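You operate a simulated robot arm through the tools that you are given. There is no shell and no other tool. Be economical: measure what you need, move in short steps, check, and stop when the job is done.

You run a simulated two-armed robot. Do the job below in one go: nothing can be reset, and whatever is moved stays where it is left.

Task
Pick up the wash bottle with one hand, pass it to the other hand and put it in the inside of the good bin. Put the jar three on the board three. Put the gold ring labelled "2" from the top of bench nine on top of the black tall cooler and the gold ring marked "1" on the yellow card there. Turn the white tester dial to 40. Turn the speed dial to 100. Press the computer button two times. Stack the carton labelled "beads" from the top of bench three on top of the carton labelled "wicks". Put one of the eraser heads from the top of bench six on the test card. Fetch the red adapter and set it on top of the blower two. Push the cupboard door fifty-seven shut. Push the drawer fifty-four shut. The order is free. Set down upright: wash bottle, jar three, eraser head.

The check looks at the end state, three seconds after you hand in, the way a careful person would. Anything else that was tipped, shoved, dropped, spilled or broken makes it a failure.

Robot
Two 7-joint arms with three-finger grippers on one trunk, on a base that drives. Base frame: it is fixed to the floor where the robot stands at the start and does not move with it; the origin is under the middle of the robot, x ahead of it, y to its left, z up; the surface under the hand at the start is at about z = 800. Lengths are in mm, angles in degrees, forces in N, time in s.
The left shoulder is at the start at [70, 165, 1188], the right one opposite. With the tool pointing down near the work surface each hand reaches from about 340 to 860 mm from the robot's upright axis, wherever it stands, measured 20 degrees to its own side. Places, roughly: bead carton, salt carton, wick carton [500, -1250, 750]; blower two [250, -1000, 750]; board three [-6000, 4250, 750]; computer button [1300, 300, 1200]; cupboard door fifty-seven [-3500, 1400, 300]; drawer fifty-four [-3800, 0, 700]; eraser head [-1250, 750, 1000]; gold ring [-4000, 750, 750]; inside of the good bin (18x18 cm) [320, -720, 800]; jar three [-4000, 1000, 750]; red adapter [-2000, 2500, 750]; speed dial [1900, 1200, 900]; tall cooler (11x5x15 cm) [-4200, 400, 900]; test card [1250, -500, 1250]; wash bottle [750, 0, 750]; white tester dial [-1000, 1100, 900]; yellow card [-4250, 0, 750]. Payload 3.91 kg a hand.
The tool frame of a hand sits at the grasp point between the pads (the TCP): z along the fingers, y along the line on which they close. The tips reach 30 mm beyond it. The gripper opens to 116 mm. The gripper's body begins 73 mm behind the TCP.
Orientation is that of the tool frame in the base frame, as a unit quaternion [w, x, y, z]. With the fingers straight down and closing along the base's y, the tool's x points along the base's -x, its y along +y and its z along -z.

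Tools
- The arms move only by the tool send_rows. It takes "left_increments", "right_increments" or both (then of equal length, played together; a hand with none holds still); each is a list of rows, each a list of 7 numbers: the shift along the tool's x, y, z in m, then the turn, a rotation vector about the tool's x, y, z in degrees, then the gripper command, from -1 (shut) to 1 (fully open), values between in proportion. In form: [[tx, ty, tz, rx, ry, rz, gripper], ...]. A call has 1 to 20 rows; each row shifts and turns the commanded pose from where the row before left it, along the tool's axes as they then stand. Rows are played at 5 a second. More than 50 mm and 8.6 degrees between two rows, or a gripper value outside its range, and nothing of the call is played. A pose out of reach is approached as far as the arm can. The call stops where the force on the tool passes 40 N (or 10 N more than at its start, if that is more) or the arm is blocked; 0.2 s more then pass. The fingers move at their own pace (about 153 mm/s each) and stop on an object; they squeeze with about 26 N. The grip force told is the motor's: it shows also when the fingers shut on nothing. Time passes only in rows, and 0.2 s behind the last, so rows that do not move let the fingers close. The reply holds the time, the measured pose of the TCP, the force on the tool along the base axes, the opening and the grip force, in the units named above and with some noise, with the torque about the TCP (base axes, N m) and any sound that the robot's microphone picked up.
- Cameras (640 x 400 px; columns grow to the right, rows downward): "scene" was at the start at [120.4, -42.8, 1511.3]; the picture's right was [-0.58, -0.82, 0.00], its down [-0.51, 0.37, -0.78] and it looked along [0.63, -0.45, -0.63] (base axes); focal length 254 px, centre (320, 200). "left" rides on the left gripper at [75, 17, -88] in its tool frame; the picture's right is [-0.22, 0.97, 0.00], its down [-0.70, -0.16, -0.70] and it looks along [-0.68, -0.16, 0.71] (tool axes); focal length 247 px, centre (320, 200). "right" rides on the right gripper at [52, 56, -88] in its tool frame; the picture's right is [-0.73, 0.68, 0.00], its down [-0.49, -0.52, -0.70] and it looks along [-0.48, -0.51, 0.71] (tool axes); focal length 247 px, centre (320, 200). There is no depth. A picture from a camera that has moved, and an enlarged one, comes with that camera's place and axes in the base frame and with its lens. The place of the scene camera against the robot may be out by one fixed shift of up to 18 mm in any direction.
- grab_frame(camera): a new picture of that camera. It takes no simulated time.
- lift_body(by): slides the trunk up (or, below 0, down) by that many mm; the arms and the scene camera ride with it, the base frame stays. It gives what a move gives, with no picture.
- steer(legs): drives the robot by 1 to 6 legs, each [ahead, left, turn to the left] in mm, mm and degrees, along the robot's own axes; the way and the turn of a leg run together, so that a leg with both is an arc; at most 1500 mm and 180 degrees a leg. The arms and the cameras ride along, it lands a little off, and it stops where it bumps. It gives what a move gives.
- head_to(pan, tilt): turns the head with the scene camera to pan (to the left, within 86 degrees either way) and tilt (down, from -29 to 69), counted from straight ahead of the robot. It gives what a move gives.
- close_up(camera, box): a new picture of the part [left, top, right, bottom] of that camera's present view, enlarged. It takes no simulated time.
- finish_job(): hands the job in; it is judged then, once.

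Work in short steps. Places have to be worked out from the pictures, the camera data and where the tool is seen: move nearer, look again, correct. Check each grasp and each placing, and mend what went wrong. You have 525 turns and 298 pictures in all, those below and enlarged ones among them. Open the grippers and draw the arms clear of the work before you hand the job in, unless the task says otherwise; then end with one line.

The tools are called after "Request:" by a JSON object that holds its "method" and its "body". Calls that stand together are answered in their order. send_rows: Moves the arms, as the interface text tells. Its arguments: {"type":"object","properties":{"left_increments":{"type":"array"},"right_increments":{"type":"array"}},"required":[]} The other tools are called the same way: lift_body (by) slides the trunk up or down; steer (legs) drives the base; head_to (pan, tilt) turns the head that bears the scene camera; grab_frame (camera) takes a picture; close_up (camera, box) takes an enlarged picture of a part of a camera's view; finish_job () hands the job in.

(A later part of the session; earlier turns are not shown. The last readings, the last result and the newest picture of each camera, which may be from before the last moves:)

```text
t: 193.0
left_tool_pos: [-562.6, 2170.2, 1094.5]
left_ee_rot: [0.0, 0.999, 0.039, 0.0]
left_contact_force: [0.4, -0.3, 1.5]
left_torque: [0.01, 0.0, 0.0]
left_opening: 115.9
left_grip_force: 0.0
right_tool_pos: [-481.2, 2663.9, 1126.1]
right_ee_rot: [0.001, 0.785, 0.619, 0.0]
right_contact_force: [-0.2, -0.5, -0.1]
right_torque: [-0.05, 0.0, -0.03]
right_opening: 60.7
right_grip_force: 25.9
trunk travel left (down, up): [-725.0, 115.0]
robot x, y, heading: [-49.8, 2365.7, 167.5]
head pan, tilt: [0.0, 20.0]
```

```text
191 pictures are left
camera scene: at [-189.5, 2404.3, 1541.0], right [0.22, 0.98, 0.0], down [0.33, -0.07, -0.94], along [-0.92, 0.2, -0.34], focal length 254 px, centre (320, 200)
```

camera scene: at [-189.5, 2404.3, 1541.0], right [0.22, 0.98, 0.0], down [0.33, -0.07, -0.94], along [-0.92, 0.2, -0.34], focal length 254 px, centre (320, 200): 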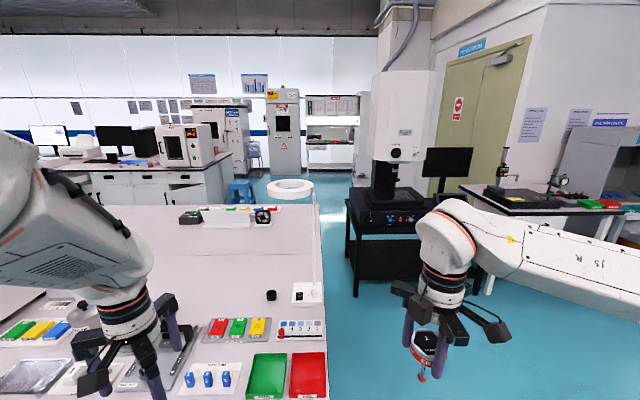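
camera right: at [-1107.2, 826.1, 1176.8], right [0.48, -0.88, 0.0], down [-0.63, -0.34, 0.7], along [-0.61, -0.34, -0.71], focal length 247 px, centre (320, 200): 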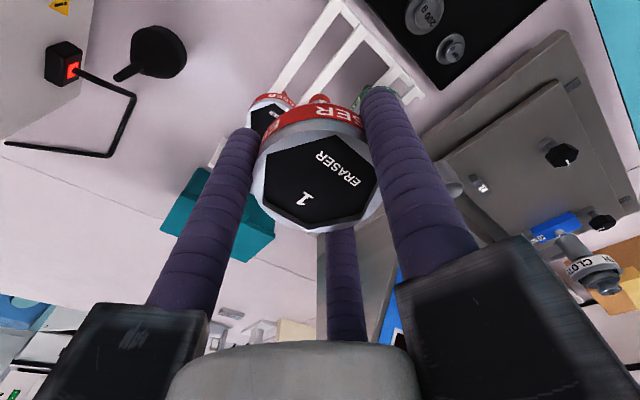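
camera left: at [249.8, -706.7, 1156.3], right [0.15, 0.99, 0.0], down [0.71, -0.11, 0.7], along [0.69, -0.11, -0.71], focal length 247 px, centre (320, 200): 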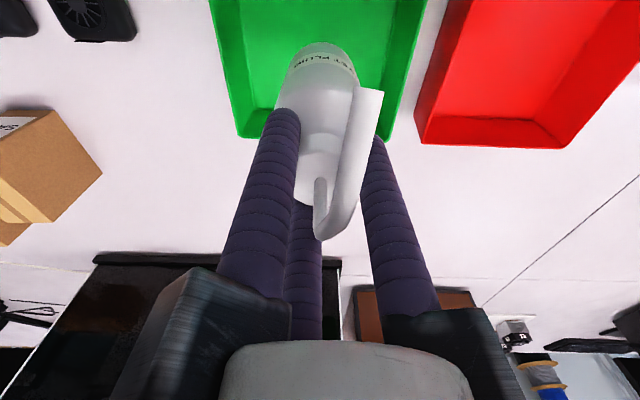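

I'll enlarge the far part of this bench, where the adapter should be.

Request:
{"method": "close_up", "body": {"camera": "scene", "box": [160, 170, 340, 260]}}

Request:
{"method": "close_up", "body": {"camera": "scene", "box": [180, 250, 340, 400]}}

```text
3.56 times, centred on (250, 215) of scene
camera zoom: at [-189.5, 2404.3, 1541.0], right [0.22, 0.98, 0.0], down [0.33, -0.07, -0.94], along [-0.92, 0.2, -0.34], focal length 901 px, centre (569, 147)
```

zoom: 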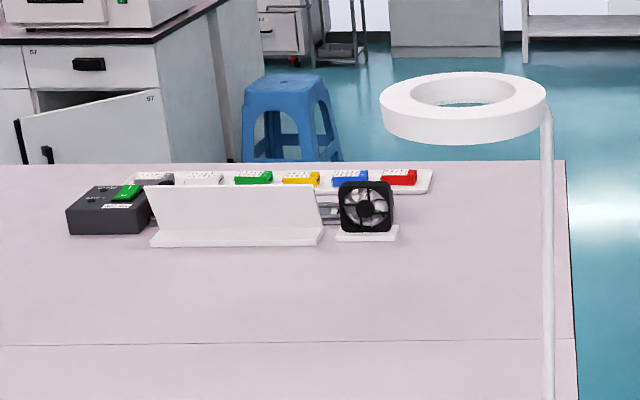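

```text
2.67 times, centred on (260, 325) of scene
camera zoom: at [-189.5, 2404.3, 1541.0], right [0.22, 0.98, 0.0], down [0.33, -0.07, -0.94], along [-0.92, 0.2, -0.34], focal length 676 px, centre (480, -133)
```

zoom: 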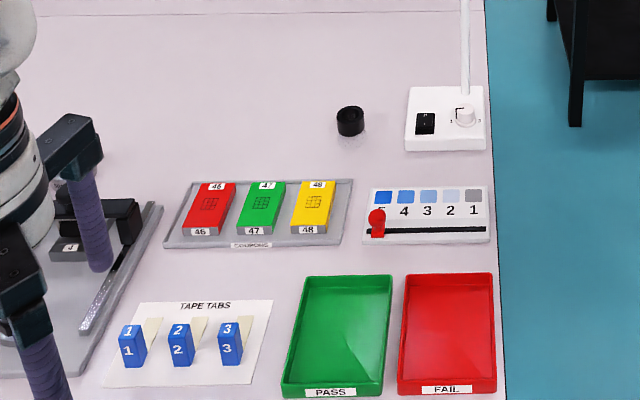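

The red adapter is at about (-2058, 2428) on this bench's far side, best reached from the west aisle. Cupboard 57's door stands ajar there too. Both aisles open at the south end, so I'll drive there now to deliver the eraser on the east side first.

Request:
{"method": "steer", "body": {"legs": [[0, 1500, 0], [0, 1500, 0], [0, 1400, 0]]}}

Request:
{"method": "head_to", "body": {"pan": 80, "tilt": 20}}

Request:
{"method": "grab_frame", "body": {"camera": "scene"}}

```text
t: 207.9
left_tool_pos: [-1210.3, -745.5, 1093.1]
left_ee_rot: [0.0, 1.0, 0.031, 0.002]
left_contact_force: [8.4, 11.3, 1.9]
left_torque: [-1.15, 0.87, -0.54]
left_opening: 115.7
left_grip_force: 0.1
right_tool_pos: [-1127.5, -253.5, 1126.8]
right_ee_rot: [0.0, 0.786, 0.618, -0.002]
right_contact_force: [0.0, 0.3, -0.9]
right_torque: [-0.01, 0.03, 0.01]
right_opening: 60.7
right_grip_force: 25.8
trunk travel left (down, up): [-725.0, 115.0]
robot x, y, heading: [-701.2, -553.3, 167.2]
head pan, tilt: [0.0, 20.0]
stopped in leg 3: the robot was blocked; the commanded pose is now the measured one
```

```text
t: 209.5
left_tool_pos: [-1209.6, -745.3, 1093.4]
left_ee_rot: [0.0, 0.999, 0.035, 0.003]
left_contact_force: [13.3, 12.5, 0.5]
left_torque: [-1.16, 1.14, -0.45]
left_opening: 116.1
left_grip_force: 0.1
right_tool_pos: [-1128.4, -254.0, 1126.5]
right_ee_rot: [0.0, 0.786, 0.618, -0.002]
right_contact_force: [0.7, 0.7, -1.1]
right_torque: [0.02, 0.0, -0.01]
right_opening: 60.6
right_grip_force: 26.2
trunk travel left (down, up): [-725.0, 115.0]
robot x, y, heading: [-700.3, -555.9, 167.2]
head pan, tilt: [80.0, 20.0]
```

```text
188 pictures are left
camera scene: at [-781.2, -619.8, 1541.3], right [-0.92, 0.39, 0.0], down [0.13, 0.31, -0.94], along [-0.36, -0.87, -0.34], focal length 254 px, centre (320, 200)
```

scene: 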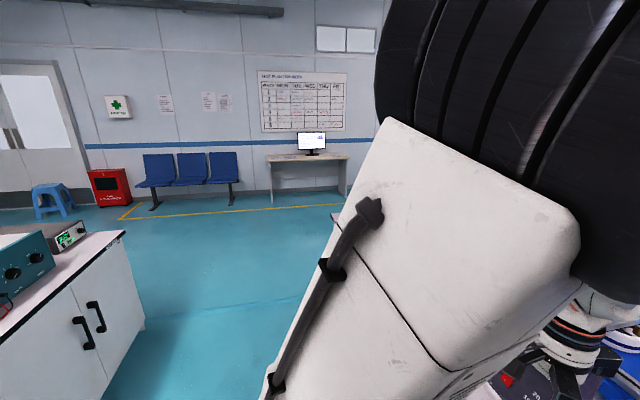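

The left hand bumped something on the bench beside it. I'll back away at once and look with the left camera.

Request:
{"method": "steer", "body": {"legs": [[0, -60, 0]]}}

Request:
{"method": "grab_frame", "body": {"camera": "left"}}

Request:
{"method": "head_to", "body": {"pan": 35, "tilt": 30}}

Request:
{"method": "grab_frame", "body": {"camera": "scene"}}

```text
t: 210.4
left_tool_pos: [-1199.3, -695.0, 1091.3]
left_ee_rot: [-0.003, 0.999, 0.035, 0.003]
left_contact_force: [0.1, -0.2, -0.6]
left_torque: [0.05, -0.01, -0.01]
left_opening: 115.9
left_grip_force: 0.1
right_tool_pos: [-1119.7, -201.8, 1127.1]
right_ee_rot: [0.0, 0.785, 0.62, 0.001]
right_contact_force: [-0.1, -0.3, -0.7]
right_torque: [0.03, -0.01, -0.02]
right_opening: 60.9
right_grip_force: 26.4
trunk travel left (down, up): [-725.0, 115.0]
robot x, y, heading: [-684.3, -499.7, 167.6]
head pan, tilt: [80.0, 20.0]
```

```text
187 pictures are left
camera left: at [-1124.5, -705.4, 1179.5], right [-0.16, -0.99, -0.01], down [-0.71, 0.11, 0.7], along [-0.69, 0.11, -0.72], focal length 247 px, centre (320, 200)
```

left: 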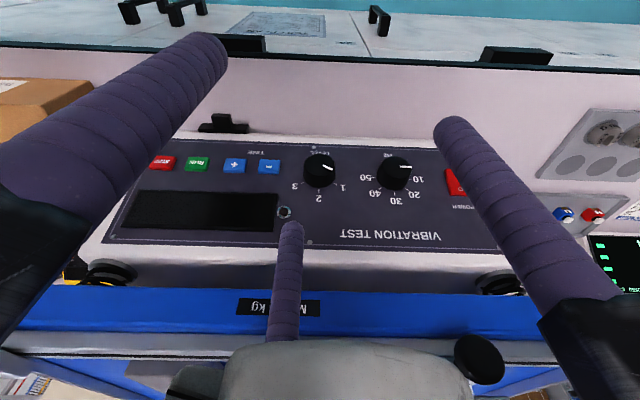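

```text
t: 211.6
left_tool_pos: [-1199.2, -690.8, 1092.4]
left_ee_rot: [-0.002, 0.999, 0.034, 0.003]
left_contact_force: [-0.8, -0.1, 0.4]
left_torque: [-0.06, 0.01, 0.02]
left_opening: 115.9
left_grip_force: 0.1
right_tool_pos: [-1117.7, -198.9, 1127.1]
right_ee_rot: [0.001, 0.785, 0.619, -0.001]
right_contact_force: [0.5, -0.1, -0.9]
right_torque: [0.0, -0.02, 0.01]
right_opening: 60.8
right_grip_force: 26.2
trunk travel left (down, up): [-725.0, 115.0]
robot x, y, heading: [-690.4, -495.8, 167.5]
head pan, tilt: [35.0, 30.0]
```

```text
186 pictures are left
camera scene: at [-819.1, -514.8, 1524.9], right [-0.38, 0.92, 0.0], down [0.46, 0.19, -0.87], along [-0.8, -0.33, -0.5], focal length 254 px, centre (320, 200)
```

scene: 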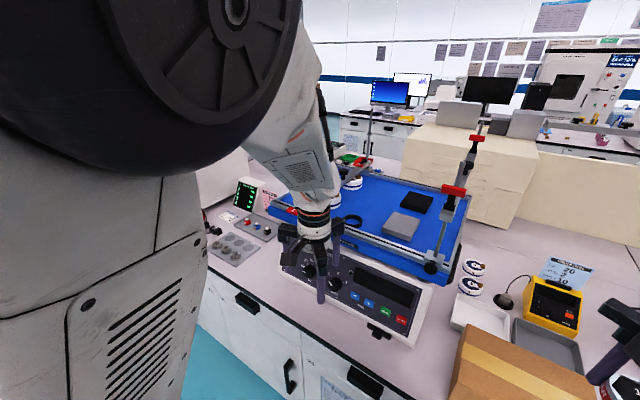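

The left hand reached over the vibration tester and touched one of its posts. I'll back straight out and inspect the rig.

Request:
{"method": "steer", "body": {"legs": [[-300, 0, 0]]}}

Request:
{"method": "head_to", "body": {"pan": 15, "tilt": 30}}

Request:
{"method": "grab_frame", "body": {"camera": "scene"}}

```text
t: 213.6
left_tool_pos: [-907.8, -753.7, 1091.9]
left_ee_rot: [0.0, 0.999, 0.034, 0.004]
left_contact_force: [-0.6, -1.2, -0.5]
left_torque: [0.0, 0.0, 0.01]
left_opening: 116.1
left_grip_force: 0.1
right_tool_pos: [-826.5, -262.8, 1125.5]
right_ee_rot: [0.001, 0.786, 0.618, -0.001]
right_contact_force: [0.5, 0.4, -1.1]
right_torque: [0.0, 0.03, 0.0]
right_opening: 60.6
right_grip_force: 26.1
trunk travel left (down, up): [-725.0, 115.0]
robot x, y, heading: [-396.5, -558.1, 167.3]
head pan, tilt: [35.0, 30.0]
```

```text
t: 214.4
left_tool_pos: [-906.8, -755.3, 1092.7]
left_ee_rot: [-0.001, 0.999, 0.033, 0.003]
left_contact_force: [0.1, 0.0, 0.2]
left_torque: [-0.04, -0.02, -0.01]
left_opening: 116.1
left_grip_force: 0.0
right_tool_pos: [-825.3, -263.2, 1126.0]
right_ee_rot: [0.001, 0.787, 0.617, -0.001]
right_contact_force: [0.7, -0.3, -0.7]
right_torque: [-0.01, 0.0, -0.03]
right_opening: 60.6
right_grip_force: 26.0
trunk travel left (down, up): [-725.0, 115.0]
robot x, y, heading: [-393.1, -564.3, 167.3]
head pan, tilt: [15.0, 30.0]
```

```text
185 pictures are left
camera scene: at [-533.7, -548.7, 1524.9], right [-0.04, 1.0, 0.0], down [0.5, 0.02, -0.87], along [-0.87, -0.04, -0.5], focal length 254 px, centre (320, 200)
```

scene: 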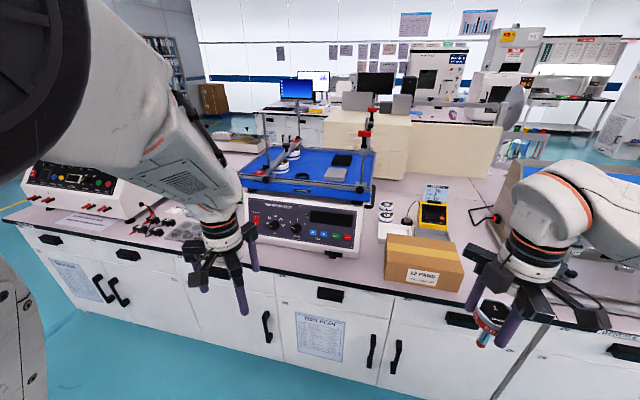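

Request:
{"method": "close_up", "body": {"camera": "scene", "box": [200, 90, 400, 260]}}

```text
2.35 times, centred on (300, 175) of scene
camera zoom: at [-533.7, -548.7, 1524.9], right [-0.04, 1.0, 0.0], down [0.5, 0.02, -0.87], along [-0.87, -0.04, -0.5], focal length 596 px, centre (367, 259)
```

zoom: 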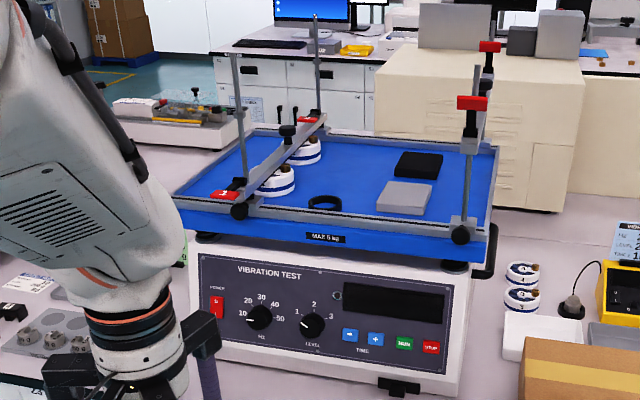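

The rig looks undisturbed: posts upright and items in place. I'll continue south with ample clearance from both benches.

Request:
{"method": "steer", "body": {"legs": [[0, 1500, 0], [0, 650, 0]]}}

Request:
{"method": "head_to", "body": {"pan": 0, "tilt": 20}}

Request:
{"method": "grab_frame", "body": {"camera": "scene"}}

```text
t: 225.1
left_tool_pos: [-1364.1, -2862.9, 1091.7]
left_ee_rot: [-0.001, 0.999, 0.036, 0.003]
left_contact_force: [0.3, 0.6, -0.4]
left_torque: [0.0, 0.02, -0.03]
left_opening: 116.3
left_grip_force: 0.1
right_tool_pos: [-1284.4, -2370.2, 1127.0]
right_ee_rot: [0.001, 0.784, 0.62, 0.0]
right_contact_force: [0.5, 0.0, -1.2]
right_torque: [-0.01, -0.02, 0.01]
right_opening: 60.8
right_grip_force: 26.2
trunk travel left (down, up): [-725.0, 115.0]
robot x, y, heading: [-854.4, -2667.3, 167.8]
head pan, tilt: [15.0, 30.0]
```

```text
t: 225.9
left_tool_pos: [-1363.4, -2863.0, 1092.5]
left_ee_rot: [0.0, 0.999, 0.036, 0.003]
left_contact_force: [0.5, 0.2, 1.1]
left_torque: [0.01, 0.03, 0.01]
left_opening: 116.2
left_grip_force: 0.0
right_tool_pos: [-1285.5, -2370.6, 1127.2]
right_ee_rot: [0.001, 0.785, 0.62, 0.0]
right_contact_force: [0.5, 0.6, -1.0]
right_torque: [0.0, -0.03, 0.02]
right_opening: 60.6
right_grip_force: 26.4
trunk travel left (down, up): [-725.0, 115.0]
robot x, y, heading: [-850.0, -2668.1, 167.6]
head pan, tilt: [0.0, 20.0]
```

```text
183 pictures are left
camera scene: at [-992.2, -2630.1, 1540.9], right [0.21, 0.98, 0.0], down [0.34, -0.07, -0.94], along [-0.92, 0.2, -0.34], focal length 254 px, centre (320, 200)
```

scene: 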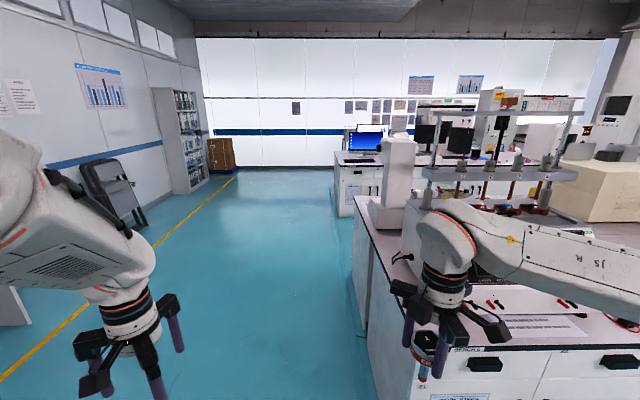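

The south cross-aisle is open. I'll turn around through the south to face east and look along the bench end.

Request:
{"method": "steer", "body": {"legs": [[0, 0, 90], [0, 0, 89.5]]}}

Request:
{"method": "grab_frame", "body": {"camera": "scene"}}

```text
t: 234.0
left_tool_pos: [-339.0, -2475.6, 1092.1]
left_ee_rot: [-0.002, -0.033, 0.999, -0.001]
left_contact_force: [0.5, -0.1, 0.5]
left_torque: [0.04, -0.01, 0.03]
left_opening: 116.2
left_grip_force: 0.1
right_tool_pos: [-421.7, -2968.3, 1126.5]
right_ee_rot: [0.001, -0.618, 0.786, 0.0]
right_contact_force: [0.1, 1.1, -1.1]
right_torque: [-0.02, 0.01, -0.04]
right_opening: 60.8
right_grip_force: 26.1
trunk travel left (down, up): [-725.0, 115.0]
robot x, y, heading: [-852.2, -2668.5, -12.8]
head pan, tilt: [0.0, 20.0]
```

```text
182 pictures are left
camera scene: at [-711.9, -2692.1, 1541.0], right [-0.22, -0.98, 0.0], down [-0.33, 0.08, -0.94], along [0.92, -0.21, -0.34], focal length 254 px, centre (320, 200)
```

scene: 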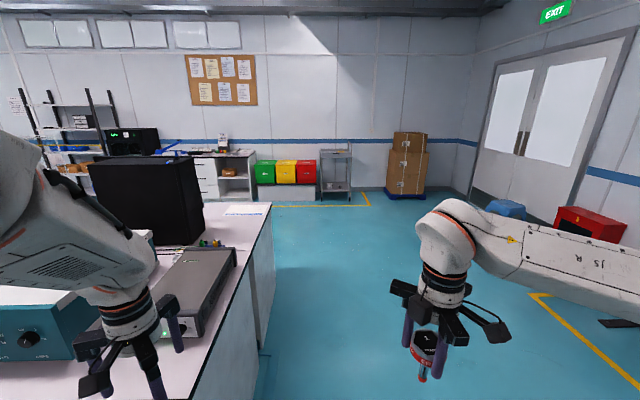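

The east aisle is wide open beyond the bench. I'll drive past the bench end, turn to face west, and look at the far side.

Request:
{"method": "steer", "body": {"legs": [[1500, 0, 0], [1350, 0, 0]]}}

Request:
{"method": "steer", "body": {"legs": [[0, 0, 90], [0, 0, 89.5]]}}

Request:
{"method": "grab_frame", "body": {"camera": "scene"}}

```text
t: 247.8
left_tool_pos: [2447.2, -3085.9, 1091.4]
left_ee_rot: [-0.003, -0.038, 0.999, -0.001]
left_contact_force: [0.3, -0.7, -0.4]
left_torque: [0.02, -0.01, 0.02]
left_opening: 115.7
left_grip_force: 0.1
right_tool_pos: [2368.7, -3579.2, 1126.5]
right_ee_rot: [0.001, -0.621, 0.784, 0.0]
right_contact_force: [-0.4, -0.5, -0.8]
right_torque: [-0.01, 0.01, 0.0]
right_opening: 60.5
right_grip_force: 26.0
trunk travel left (down, up): [-725.0, 115.0]
robot x, y, heading: [1937.1, -3283.5, -12.0]
head pan, tilt: [0.0, 20.0]
```

```text
t: 255.8
left_tool_pos: [1419.6, -3462.6, 1091.9]
left_ee_rot: [-0.001, 1.0, 0.023, 0.002]
left_contact_force: [-0.5, -0.2, 0.3]
left_torque: [0.0, -0.02, 0.01]
left_opening: 116.0
left_grip_force: 0.1
right_tool_pos: [1511.4, -2972.4, 1126.8]
right_ee_rot: [0.0, 0.792, 0.61, -0.001]
right_contact_force: [-0.6, 0.5, -1.4]
right_torque: [0.01, -0.02, 0.04]
right_opening: 60.6
right_grip_force: 25.7
trunk travel left (down, up): [-725.0, 115.0]
robot x, y, heading: [1934.3, -3284.6, 166.4]
head pan, tilt: [0.0, 20.0]
```

```text
181 pictures are left
camera scene: at [1796.6, -3239.6, 1541.0], right [0.24, 0.97, 0.0], down [0.33, -0.08, -0.94], along [-0.91, 0.22, -0.34], focal length 254 px, centre (320, 200)
```

scene: 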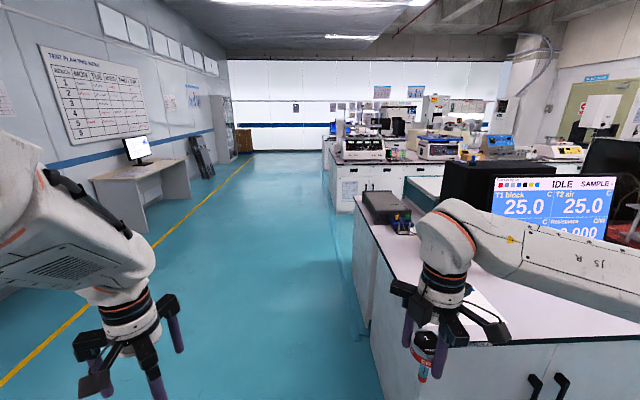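

The far edge of the bench is at about the expected place, with clear floor alongside. I'll strafe north to opposite the brown cabinet.

Request:
{"method": "steer", "body": {"legs": [[0, -1500, 0.6], [0, -900, 0]]}}

Request:
{"method": "grab_frame", "body": {"camera": "scene"}}

```text
t: 259.4
left_tool_pos: [1548.0, -2935.0, 1090.3]
left_ee_rot: [-0.002, 0.999, 0.032, 0.003]
left_contact_force: [-0.7, 0.7, 0.0]
left_torque: [-0.01, -0.04, 0.02]
left_opening: 115.7
left_grip_force: 0.1
right_tool_pos: [1633.6, -2444.4, 1126.2]
right_ee_rot: [0.0, 0.787, 0.617, 0.0]
right_contact_force: [-0.4, 0.7, -1.9]
right_torque: [-0.02, -0.01, 0.01]
right_opening: 60.7
right_grip_force: 26.3
trunk travel left (down, up): [-725.0, 115.0]
robot x, y, heading: [2065.0, -2745.0, 166.9]
head pan, tilt: [0.0, 20.0]
stopped in leg 1: the robot was blocked; the commanded pose is now the measured one
```

```text
180 pictures are left
camera scene: at [1921.5, -2706.3, 1540.8], right [0.22, 0.97, 0.0], down [0.34, -0.08, -0.94], along [-0.92, 0.21, -0.34], focal length 254 px, centre (320, 200)
```

scene: 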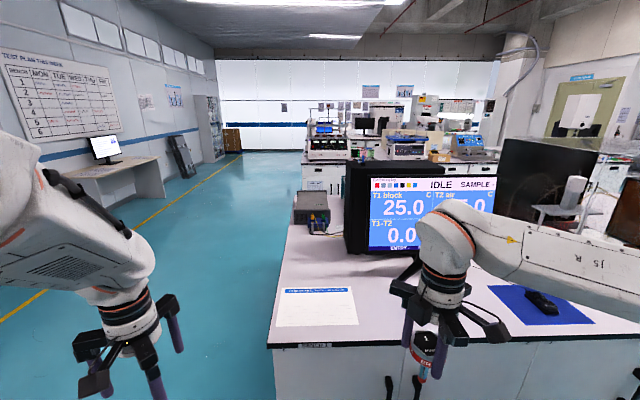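

Something blocked the base on the right. I'll look that way.

Request:
{"method": "head_to", "body": {"pan": -75, "tilt": 35}}

Request:
{"method": "grab_frame", "body": {"camera": "scene"}}

```text
t: 260.8
left_tool_pos: [1550.0, -2932.3, 1092.4]
left_ee_rot: [-0.001, 1.0, 0.03, 0.003]
left_contact_force: [-0.7, -0.5, -0.5]
left_torque: [0.0, 0.01, -0.01]
left_opening: 116.0
left_grip_force: 0.0
right_tool_pos: [1634.8, -2441.2, 1127.1]
right_ee_rot: [0.0, 0.788, 0.616, 0.0]
right_contact_force: [-0.2, -0.3, -1.3]
right_torque: [0.02, -0.03, -0.03]
right_opening: 60.7
right_grip_force: 25.2
trunk travel left (down, up): [-725.0, 115.0]
robot x, y, heading: [2060.7, -2743.4, 166.7]
head pan, tilt: [-75.0, 35.0]
```

```text
179 pictures are left
camera scene: at [2011.8, -2637.6, 1517.2], right [1.0, 0.03, 0.0], down [0.02, -0.57, -0.82], along [-0.03, 0.82, -0.57], focal length 254 px, centre (320, 200)
```

scene: 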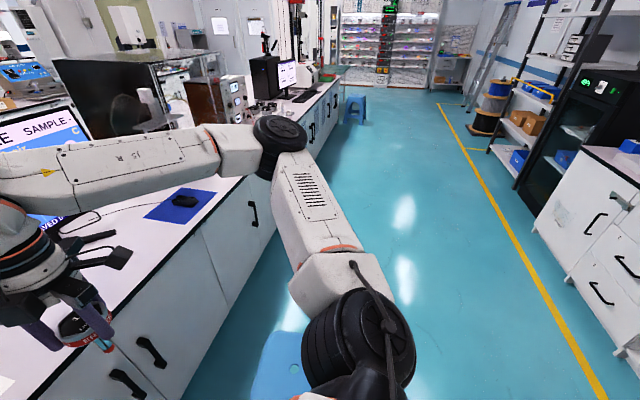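

A blue stool stands just ahead on that side. I'll ease away from it, swing out east, and pass it with clearance.

Request:
{"method": "steer", "body": {"legs": [[0, 60, 0], [-330, 0, 0], [0, -1500, 0], [0, -400, 0]]}}

Request:
{"method": "head_to", "body": {"pan": 0, "tilt": 25}}

Request:
{"method": "grab_frame", "body": {"camera": "scene"}}

```text
t: 272.7
left_tool_pos: [2284.5, -1217.8, 1091.5]
left_ee_rot: [-0.002, 1.0, 0.031, 0.002]
left_contact_force: [-0.2, 0.1, -0.1]
left_torque: [0.02, -0.01, -0.03]
left_opening: 115.9
left_grip_force: 0.1
right_tool_pos: [2371.3, -725.7, 1127.0]
right_ee_rot: [0.0, 0.787, 0.617, -0.001]
right_contact_force: [-0.6, 0.1, -1.5]
right_torque: [0.02, 0.02, 0.03]
right_opening: 60.9
right_grip_force: 26.0
trunk travel left (down, up): [-725.0, 115.0]
robot x, y, heading: [2803.4, -1031.2, 167.2]
head pan, tilt: [-75.0, 35.0]
```

```text
t: 274.1
left_tool_pos: [2285.3, -1216.4, 1090.8]
left_ee_rot: [-0.001, 1.0, 0.031, 0.002]
left_contact_force: [0.1, -0.3, 0.9]
left_torque: [0.04, -0.01, -0.01]
left_opening: 115.8
left_grip_force: 0.2
right_tool_pos: [2371.3, -725.1, 1127.2]
right_ee_rot: [0.0, 0.787, 0.617, -0.001]
right_contact_force: [0.2, -0.5, -0.3]
right_torque: [0.03, 0.02, 0.02]
right_opening: 60.7
right_grip_force: 26.5
trunk travel left (down, up): [-725.0, 115.0]
robot x, y, heading: [2796.5, -1024.5, 166.7]
head pan, tilt: [0.0, 25.0]
```

```text
178 pictures are left
camera scene: at [2660.6, -988.0, 1532.9], right [0.23, 0.97, 0.0], down [0.41, -0.1, -0.91], along [-0.88, 0.2, -0.42], focal length 254 px, centre (320, 200)
```

scene: 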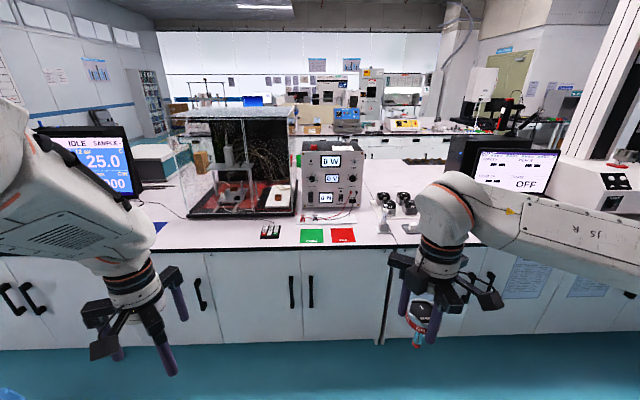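

The grey instrument front is the brown cabinet's other side, and the computer's screen is to its right. I'll approach 480 mm and look again before coming within reach.

Request:
{"method": "steer", "body": {"legs": [[480, 0, 0]]}}

Request:
{"method": "lift_body", "body": {"by": 110}}

Request:
{"method": "head_to", "body": {"pan": -3, "tilt": 20}}

Request:
{"method": "grab_frame", "body": {"camera": "scene"}}

```text
t: 277.0
left_tool_pos: [1816.1, -1105.6, 1092.9]
left_ee_rot: [-0.001, 1.0, 0.029, 0.002]
left_contact_force: [0.6, 0.4, 0.1]
left_torque: [0.02, 0.04, -0.01]
left_opening: 115.9
left_grip_force: 0.1
right_tool_pos: [1903.5, -614.6, 1127.8]
right_ee_rot: [-0.001, 0.788, 0.615, 0.0]
right_contact_force: [0.5, 0.5, -1.5]
right_torque: [0.03, 0.03, 0.0]
right_opening: 60.9
right_grip_force: 26.1
trunk travel left (down, up): [-725.0, 115.0]
robot x, y, heading: [2329.1, -918.8, 166.8]
head pan, tilt: [0.0, 25.0]
```

```text
t: 278.4
left_tool_pos: [1815.9, -1105.7, 1201.4]
left_ee_rot: [-0.002, 1.0, 0.03, 0.003]
left_contact_force: [0.9, 0.2, 0.4]
left_torque: [0.02, 0.01, 0.0]
left_opening: 115.9
left_grip_force: 0.2
right_tool_pos: [1902.4, -615.0, 1236.9]
right_ee_rot: [0.0, 0.788, 0.616, -0.001]
right_contact_force: [-0.1, 0.2, -1.8]
right_torque: [0.0, 0.01, 0.02]
right_opening: 60.5
right_grip_force: 25.6
trunk travel left (down, up): [-835.0, 5.0]
robot x, y, heading: [2333.2, -917.0, 166.7]
head pan, tilt: [0.0, 25.0]
```

```text
t: 279.1
left_tool_pos: [1815.6, -1104.4, 1201.9]
left_ee_rot: [-0.002, 1.0, 0.03, 0.003]
left_contact_force: [0.1, 0.5, 0.4]
left_torque: [0.01, 0.03, 0.01]
left_opening: 116.0
left_grip_force: 0.1
right_tool_pos: [1902.8, -615.3, 1237.2]
right_ee_rot: [0.0, 0.788, 0.616, 0.001]
right_contact_force: [0.0, -0.1, -1.0]
right_torque: [0.03, -0.04, -0.01]
right_opening: 60.5
right_grip_force: 25.5
trunk travel left (down, up): [-835.0, 5.0]
robot x, y, heading: [2334.8, -918.8, 166.4]
head pan, tilt: [-3.0, 20.0]
```

```text
177 pictures are left
camera scene: at [2192.1, -873.1, 1650.9], right [0.28, 0.96, 0.0], down [0.33, -0.1, -0.94], along [-0.9, 0.26, -0.34], focal length 254 px, centre (320, 200)
```

scene: 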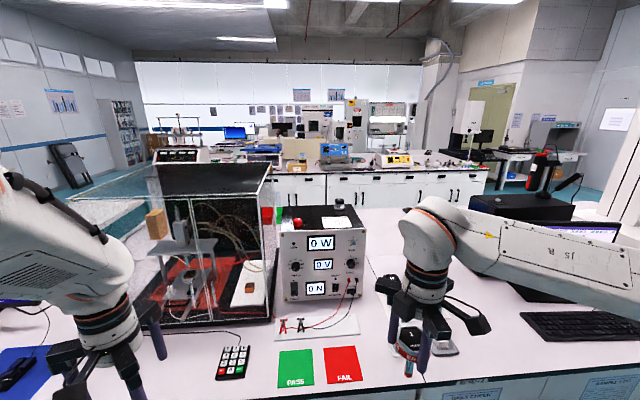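

Request:
{"method": "close_up", "body": {"camera": "scene", "box": [265, 195, 385, 310]}}

Request:
{"method": "close_up", "body": {"camera": "scene", "box": [440, 140, 640, 270]}}

```text
3.48 times, centred on (325, 252) of scene
camera zoom: at [2192.1, -873.1, 1650.9], right [0.28, 0.96, 0.0], down [0.33, -0.1, -0.94], along [-0.9, 0.26, -0.34], focal length 882 px, centre (303, 17)
```

zoom: 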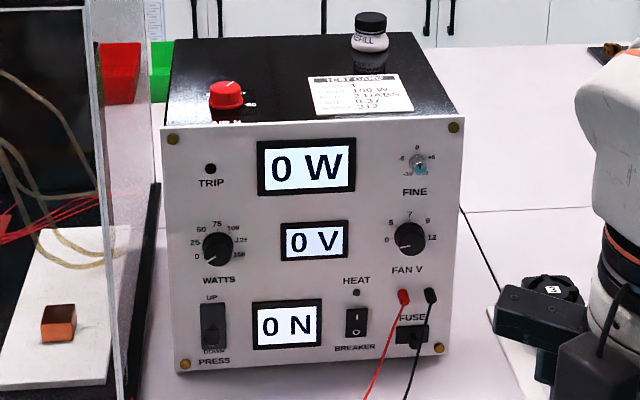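

```text
3.08 times, centred on (540, 205) of scene
camera zoom: at [2192.1, -873.1, 1650.9], right [0.28, 0.96, 0.0], down [0.33, -0.1, -0.94], along [-0.9, 0.26, -0.34], focal length 780 px, centre (-357, 185)
```

zoom: 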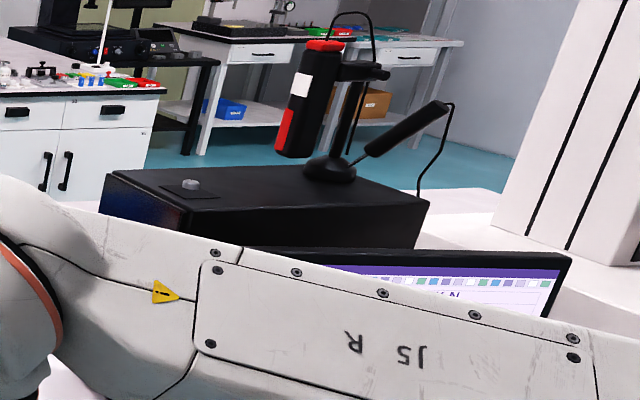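

The TEST CARD lies on top of the tester at about (1203, -501), z≈1160. I'll check how the eraser hangs below the hand so I know its length.

Request:
{"method": "close_up", "body": {"camera": "scene", "box": [360, 240, 480, 400]}}

```text
2.50 times, centred on (420, 320) of scene
camera zoom: at [2192.1, -873.1, 1650.9], right [0.28, 0.96, 0.0], down [0.33, -0.1, -0.94], along [-0.9, 0.26, -0.34], focal length 634 px, centre (70, -100)
```

zoom: 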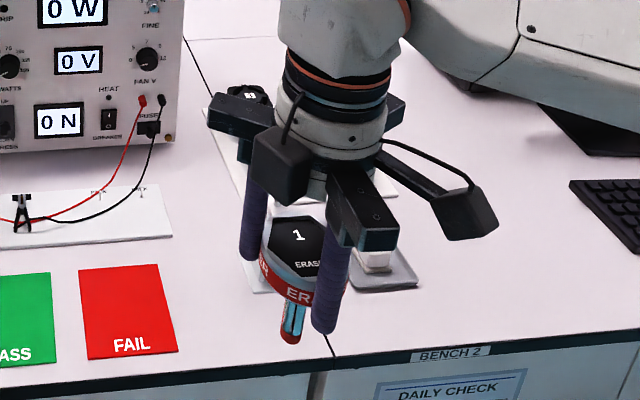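

The eraser has a narrow stem with a red tip about 50 mm below the ring, so it must be set down carefully. I'll draw the left hand back and drive up to the bench.

Request:
{"method": "send_rows", "body": {"left_increments": [[0.035, 0, 0, 0, 0, 0, 1], [0.035, 0, 0, 0, 0, 0, 1]]}}

Request:
{"method": "steer", "body": {"legs": [[355, 0, 0.5]]}}

Request:
{"method": "grab_frame", "body": {"camera": "scene"}}

```text
t: 279.7
left_tool_pos: [1858.6, -1113.0, 1176.1]
left_ee_rot: [-0.028, 0.999, 0.036, 0.013]
left_contact_force: [-1.1, 0.2, 0.1]
left_torque: [0.03, 0.01, -0.01]
left_opening: 115.8
left_grip_force: 0.0
left hand out of reach, approached as far as the arm can: row 1, 2
right_tool_pos: [1903.2, -617.2, 1238.5]
right_ee_rot: [-0.001, 0.788, 0.616, 0.0]
right_contact_force: [0.3, 0.2, -1.0]
right_torque: [-0.01, 0.01, 0.01]
right_opening: 60.8
right_grip_force: 26.4
trunk travel left (down, up): [-835.0, 5.0]
robot x, y, heading: [2332.0, -918.6, 166.8]
head pan, tilt: [-3.0, 20.0]
```

```text
t: 282.0
left_tool_pos: [1518.6, -1037.1, 1178.5]
left_ee_rot: [-0.027, 0.999, 0.04, 0.012]
left_contact_force: [-0.1, 0.2, 0.5]
left_torque: [0.02, 0.0, 0.01]
left_opening: 116.2
left_grip_force: 0.0
right_tool_pos: [1558.6, -540.7, 1237.9]
right_ee_rot: [0.0, 0.785, 0.619, -0.001]
right_contact_force: [-0.7, -0.5, -0.5]
right_torque: [0.0, 0.0, 0.01]
right_opening: 60.6
right_grip_force: 26.1
trunk travel left (down, up): [-835.0, 5.0]
robot x, y, heading: [1985.2, -838.4, 167.2]
head pan, tilt: [-3.0, 20.0]
```

```text
173 pictures are left
camera scene: at [1855.6, -781.8, 1652.3], right [0.42, 0.91, 0.0], down [0.3, -0.14, -0.94], along [-0.86, 0.4, -0.33], focal length 254 px, centre (320, 200)
```

scene: 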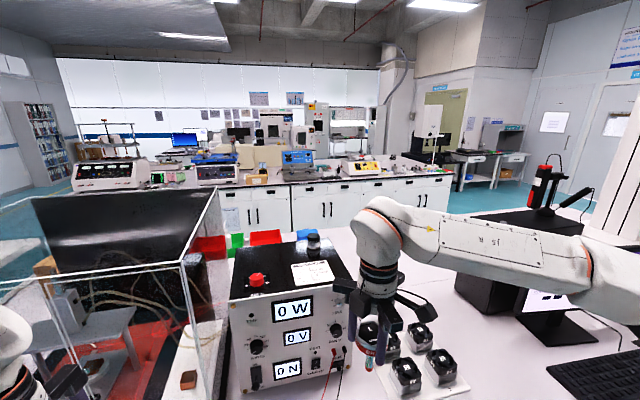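

I'll re-point the head for a better look at the card and the hands.

Request:
{"method": "head_to", "body": {"pan": -5, "tilt": 35}}

Request:
{"method": "grab_frame", "body": {"camera": "scene"}}

```text
t: 282.7
left_tool_pos: [1518.0, -1037.1, 1176.0]
left_ee_rot: [-0.029, 0.999, 0.041, 0.014]
left_contact_force: [-0.7, 0.2, -0.4]
left_torque: [0.02, 0.0, 0.03]
left_opening: 115.9
left_grip_force: 0.1
right_tool_pos: [1556.5, -539.1, 1236.2]
right_ee_rot: [0.0, 0.785, 0.619, 0.0]
right_contact_force: [-0.5, 0.5, -1.6]
right_torque: [-0.01, 0.01, 0.03]
right_opening: 60.5
right_grip_force: 26.0
trunk travel left (down, up): [-835.0, 5.0]
robot x, y, heading: [1988.4, -836.5, 167.2]
head pan, tilt: [-5.0, 35.0]
```

```text
172 pictures are left
camera scene: at [1855.1, -784.5, 1632.8], right [0.4, 0.92, 0.0], down [0.48, -0.21, -0.85], along [-0.78, 0.34, -0.52], focal length 254 px, centre (320, 200)
```

scene: 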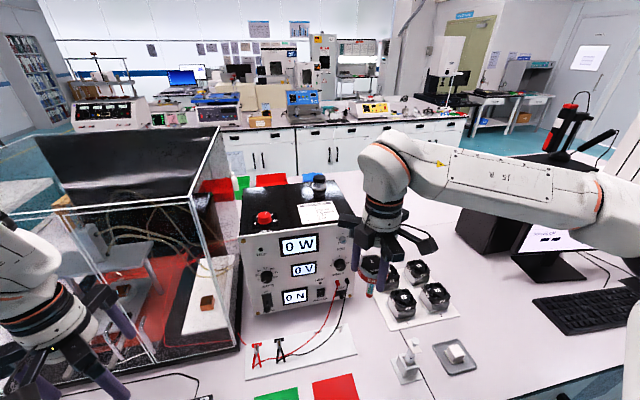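

Request:
{"method": "close_up", "body": {"camera": "scene", "box": [230, 160, 390, 280]}}

```text
3.33 times, centred on (310, 220) of scene
camera zoom: at [1855.1, -784.5, 1632.8], right [0.4, 0.92, 0.0], down [0.48, -0.21, -0.85], along [-0.78, 0.34, -0.52], focal length 845 px, centre (353, 133)
```

zoom: 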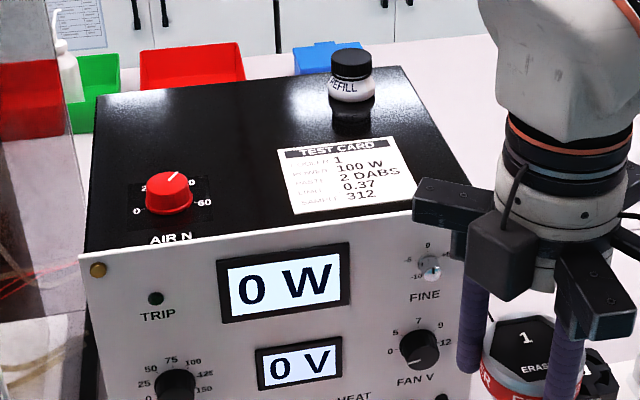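

The card centre is at about (1215, -512). I'll raise the eraser clear of the tester's top edge and move toward the card, stopping 60 mm short to check.

Request:
{"method": "send_rows", "body": {"right_increments": [[0, 0, -0.035, 0, 0, 0, -1], [-0.0066, -0.042, 0, 0, 0, 0, -1], [-0.0066, -0.042, 0, 0, 0, 0, -1], [-0.0066, -0.042, 0, 0, 0, 0, -1], [-0.0066, -0.042, 0, 0, 0, 0, -1], [-0.0066, -0.042, 0, 0, 0, 0, -1], [-0.0066, -0.042, 0, 0, 0, 0, -1], [0, 0, 0, 0, 0, 0, -1]]}}

Request:
{"method": "grab_frame", "body": {"camera": "right"}}

Request:
{"method": "close_up", "body": {"camera": "scene", "box": [230, 120, 390, 250]}}

```text
t: 284.5
left_tool_pos: [1517.5, -1036.0, 1176.5]
left_ee_rot: [-0.03, 0.999, 0.039, 0.013]
left_contact_force: [0.1, -0.1, -0.2]
left_torque: [-0.04, 0.04, -0.05]
left_opening: 115.8
left_grip_force: 0.0
right_tool_pos: [1302.7, -518.5, 1272.1]
right_ee_rot: [0.0, 0.785, 0.619, -0.002]
right_contact_force: [0.5, -0.1, -1.5]
right_torque: [0.0, 0.01, 0.03]
right_opening: 60.5
right_grip_force: 26.2
trunk travel left (down, up): [-835.0, 5.0]
robot x, y, heading: [1984.4, -837.6, 167.4]
head pan, tilt: [-5.0, 35.0]
```

```text
170 pictures are left
camera right: at [1368.9, -482.5, 1360.7], right [0.49, -0.87, 0.0], down [-0.62, -0.35, 0.7], along [-0.61, -0.34, -0.71], focal length 247 px, centre (320, 200)
```

right: 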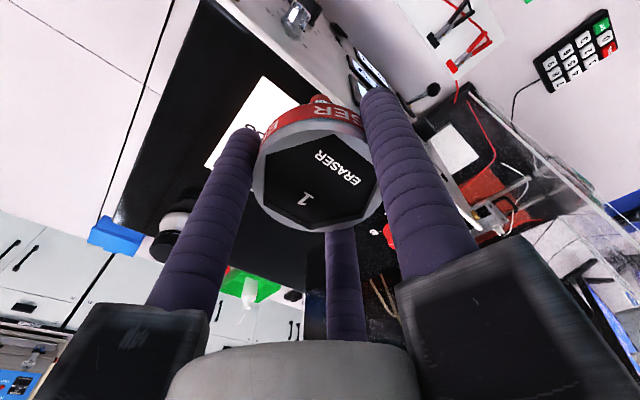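

```text
3.08 times, centred on (310, 185) of scene
camera zoom: at [1857.0, -784.3, 1632.1], right [0.4, 0.92, 0.0], down [0.48, -0.21, -0.85], along [-0.78, 0.34, -0.53], focal length 780 px, centre (351, 246)
```

zoom: 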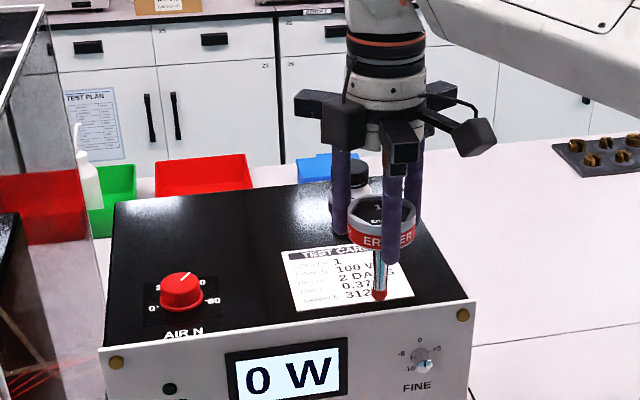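

The tip is about 30 mm above the top, and the card centre is at about (1222, -520). I'll move over it and look again.

Request:
{"method": "send_rows", "body": {"right_increments": [[-0.0105, -0.039, 0, 0, 0, 0, -1], [-0.0105, -0.039, 0, 0, 0, 0, -1], [0, 0, 0.012, 0, 0, 0, -1], [0, 0, 0, 0, 0, 0, -1]]}}

Request:
{"method": "close_up", "body": {"camera": "scene", "box": [250, 130, 370, 240]}}

Request:
{"method": "grab_frame", "body": {"camera": "right"}}

```text
t: 285.5
left_tool_pos: [1517.5, -1037.2, 1176.2]
left_ee_rot: [-0.031, 0.999, 0.039, 0.012]
left_contact_force: [0.2, -0.9, -1.1]
left_torque: [0.04, 0.0, 0.0]
left_opening: 116.1
left_grip_force: 0.1
right_tool_pos: [1242.5, -524.3, 1259.0]
right_ee_rot: [0.001, 0.785, 0.62, -0.001]
right_contact_force: [-0.2, 0.1, -0.9]
right_torque: [0.02, 0.01, 0.01]
right_opening: 61.3
right_grip_force: 26.0
right hand out of reach, approached as far as the arm can: row 2
trunk travel left (down, up): [-835.0, 5.0]
robot x, y, heading: [1984.9, -840.4, 167.4]
head pan, tilt: [-5.0, 35.0]
```

```text
3.64 times, centred on (310, 185) of scene
camera zoom: at [1855.7, -786.5, 1631.3], right [0.4, 0.92, 0.0], down [0.49, -0.21, -0.85], along [-0.77, 0.34, -0.53], focal length 922 px, centre (356, 254)
```

zoom: 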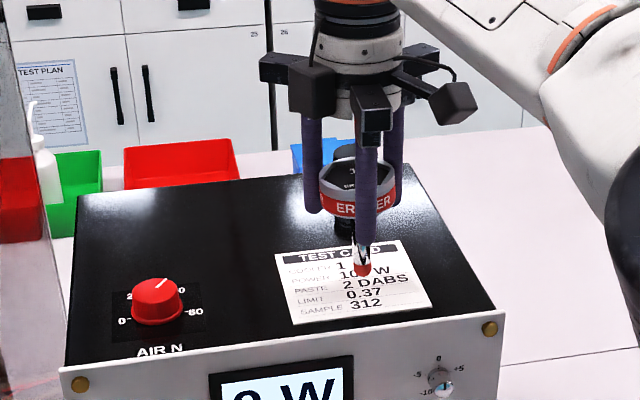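

```text
167 pictures are left
camera right: at [1307.8, -486.8, 1348.4], right [0.49, -0.87, 0.0], down [-0.62, -0.35, 0.7], along [-0.61, -0.34, -0.71], focal length 247 px, centre (320, 200)
```

right: 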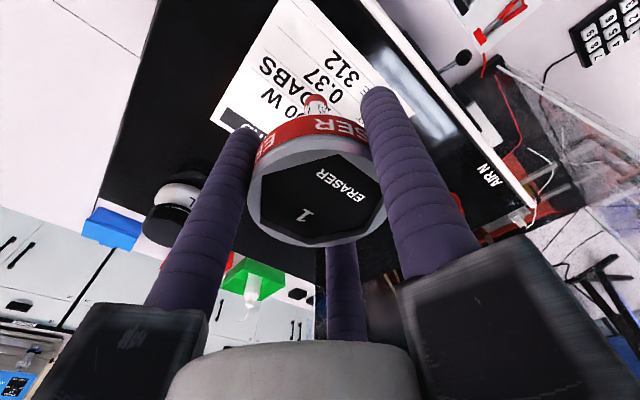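

The tip will land near the card's centre from here. The command had run slightly past reach, so I'll pull it back to the current spot and lower in small steps.

Request:
{"method": "send_rows", "body": {"right_increments": [[0.003, 0.016, 0.004, 0, 0, 0, -1], [0, 0, 0.004, 0, 0, 0, -1], [0, 0, 0, 0, 0, 0, -1]]}}

Request:
{"method": "close_up", "body": {"camera": "scene", "box": [280, 160, 350, 230]}}

```text
t: 286.3
left_tool_pos: [1516.0, -1038.2, 1177.1]
left_ee_rot: [-0.031, 0.999, 0.039, 0.013]
left_contact_force: [0.3, 0.2, 0.5]
left_torque: [0.05, -0.02, 0.0]
left_opening: 116.2
left_grip_force: 0.1
right_tool_pos: [1257.1, -524.7, 1251.3]
right_ee_rot: [0.0, 0.785, 0.619, 0.001]
right_contact_force: [-0.6, -0.3, -1.3]
right_torque: [-0.04, -0.02, -0.02]
right_opening: 61.0
right_grip_force: 25.6
trunk travel left (down, up): [-835.0, 5.0]
robot x, y, heading: [1986.8, -840.3, 167.4]
head pan, tilt: [-5.0, 35.0]
```

```text
5.71 times, centred on (315, 195) of scene
camera zoom: at [1855.2, -786.6, 1630.9], right [0.4, 0.92, 0.0], down [0.49, -0.21, -0.84], along [-0.77, 0.34, -0.54], focal length 1449 px, centre (349, 229)
```

zoom: 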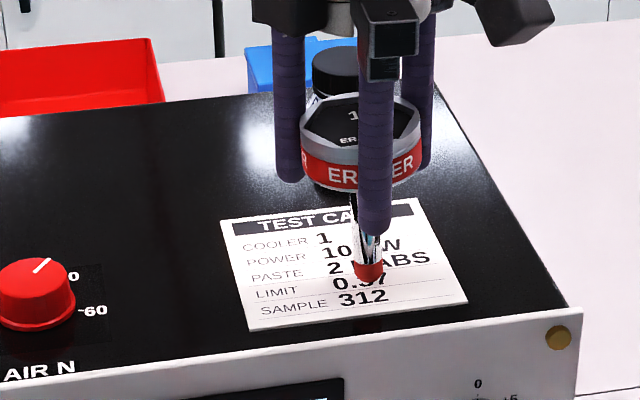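

It'll land on the card. I'll shift 8 mm back toward its centre and lower in 2 mm steps.

Request:
{"method": "send_rows", "body": {"right_increments": [[0, -0.008, 0.002, 0, 0, 0, -1], [0, 0, 0.002, 0, 0, 0, -1], [0, 0, 0.002, 0, 0, 0, -1], [0, 0, 0, 0, 0, 0, -1]]}}

```text
t: 287.3
left_tool_pos: [1517.1, -1036.5, 1177.4]
left_ee_rot: [-0.03, 0.999, 0.04, 0.013]
left_contact_force: [-0.3, -0.4, 0.6]
left_torque: [-0.01, -0.03, 0.02]
left_opening: 116.0
left_grip_force: 0.0
right_tool_pos: [1249.5, -520.9, 1245.6]
right_ee_rot: [0.001, 0.785, 0.62, 0.0]
right_contact_force: [-0.9, -0.1, -0.4]
right_torque: [-0.02, 0.01, 0.0]
right_opening: 61.0
right_grip_force: 26.1
trunk travel left (down, up): [-835.0, 5.0]
robot x, y, heading: [1986.9, -842.7, 167.3]
head pan, tilt: [-5.0, 35.0]
```

Request:
{"method": "send_rows", "body": {"right_increments": [[0, 0, 0.002, 0, 0, 0, -1], [0, 0, 0.002, 0, 0, 0, -1], [0, 0, 0, 0, 0, 0, -1]]}}

Request:
{"method": "close_up", "body": {"camera": "scene", "box": [280, 160, 350, 230]}}

```text
t: 288.1
left_tool_pos: [1519.1, -1035.6, 1177.6]
left_ee_rot: [-0.03, 0.999, 0.04, 0.014]
left_contact_force: [-0.4, 0.0, -0.9]
left_torque: [0.0, 0.01, -0.01]
left_opening: 115.8
left_grip_force: 0.0
right_tool_pos: [1251.4, -521.1, 1244.5]
right_ee_rot: [-0.001, 0.786, 0.619, -0.002]
right_contact_force: [-1.5, 1.3, 11.1]
right_torque: [0.04, 0.07, -0.02]
right_opening: 61.1
right_grip_force: 25.9
trunk travel left (down, up): [-835.0, 5.0]
robot x, y, heading: [1987.5, -837.3, 167.3]
head pan, tilt: [-5.0, 35.0]
```

```text
5.71 times, centred on (315, 195) of scene
camera zoom: at [1858.1, -785.5, 1630.3], right [0.4, 0.92, 0.0], down [0.5, -0.22, -0.84], along [-0.77, 0.34, -0.55], focal length 1449 px, centre (349, 229)
```

zoom: 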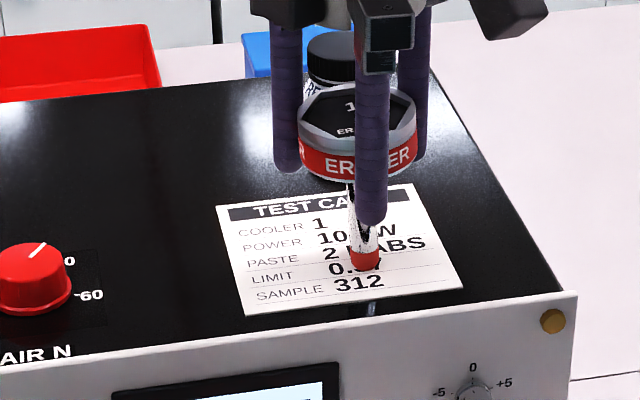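

Contact at 11 N on the card. I'll ease the preload, open gradually, and rise straight up.

Request:
{"method": "send_rows", "body": {"right_increments": [[0, 0, -0.0006, 0, 0, 0, -1], [0, 0, 0, 0, 0, 0, 0.1], [0, 0, 0, 0, 0, 0, 0.2], [0, 0, 0, 0, 0, 0, 0.4], [0, 0, 0, 0, 0, 0, 0.4], [0, 0, -0.015, 0, 0, 0, 0.4], [0, 0, -0.02, 0, 0, 0, 0.4], [0, 0, 0, 0, 0, 0, 0.4]]}}

Request:
{"method": "close_up", "body": {"camera": "scene", "box": [270, 140, 360, 230]}}

```text
t: 289.9
left_tool_pos: [1517.5, -1035.4, 1177.2]
left_ee_rot: [-0.031, 0.999, 0.041, 0.013]
left_contact_force: [0.8, -0.4, 0.4]
left_torque: [-0.01, 0.01, 0.02]
left_opening: 116.2
left_grip_force: 0.0
right_tool_pos: [1250.6, -520.9, 1278.2]
right_ee_rot: [0.001, 0.785, 0.619, -0.001]
right_contact_force: [0.3, -0.9, 0.0]
right_torque: [0.0, 0.01, -0.03]
right_opening: 81.0
right_grip_force: 0.0
trunk travel left (down, up): [-835.0, 5.0]
robot x, y, heading: [1987.4, -837.4, 167.3]
head pan, tilt: [-5.0, 35.0]
```

```text
4.44 times, centred on (315, 185) of scene
camera zoom: at [1856.5, -784.5, 1629.3], right [0.4, 0.92, 0.0], down [0.51, -0.22, -0.83], along [-0.76, 0.33, -0.55], focal length 1127 px, centre (342, 267)
```

zoom: 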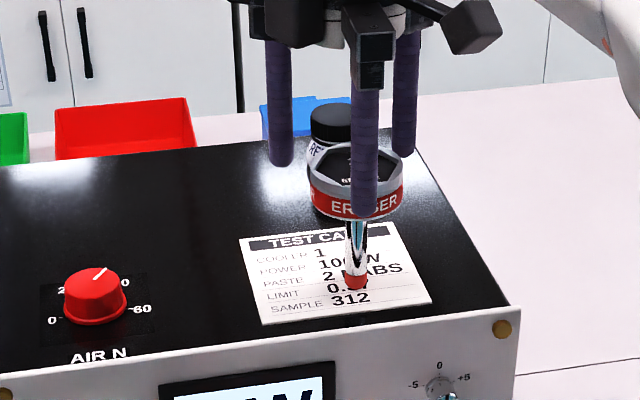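

The eraser head stands on the card. I'll rise a little more and withdraw the hand toward the robot above it.

Request:
{"method": "send_rows", "body": {"right_increments": [[0, 0, -0.02, 0, 0, 0, 0.4], [0.005, 0.04, 0, 0, 0, 0, 0.4], [0.005, 0.042, 0, 0, 0, 0, 0.4], [0.005, 0.042, 0, 0, 0, 0, 0.4], [0.005, 0.042, 0, 0, 0, 0, 0.4], [0.005, 0.042, 0, 0, 0, 0, 0.4], [0.005, 0.042, 0, 0, 0, 0, 0.4]]}}

Request:
{"method": "grab_frame", "body": {"camera": "scene"}}

```text
t: 291.5
left_tool_pos: [1519.7, -1036.5, 1177.9]
left_ee_rot: [-0.03, 0.999, 0.04, 0.012]
left_contact_force: [0.4, 0.6, -0.4]
left_torque: [0.02, 0.05, 0.0]
left_opening: 115.9
left_grip_force: 0.1
right_tool_pos: [1501.9, -551.7, 1298.0]
right_ee_rot: [0.0, 0.786, 0.618, -0.001]
right_contact_force: [1.9, 0.8, -0.4]
right_torque: [0.0, 0.01, 0.03]
right_opening: 81.6
right_grip_force: 0.1
trunk travel left (down, up): [-835.0, 5.0]
robot x, y, heading: [1987.2, -837.9, 167.1]
head pan, tilt: [-5.0, 35.0]
```

```text
163 pictures are left
camera scene: at [1859.1, -785.8, 1629.2], right [0.4, 0.92, 0.0], down [0.51, -0.22, -0.83], along [-0.76, 0.33, -0.56], focal length 254 px, centre (320, 200)
```

scene: 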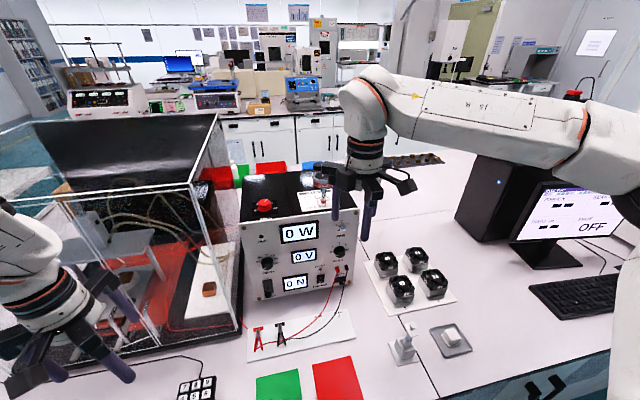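

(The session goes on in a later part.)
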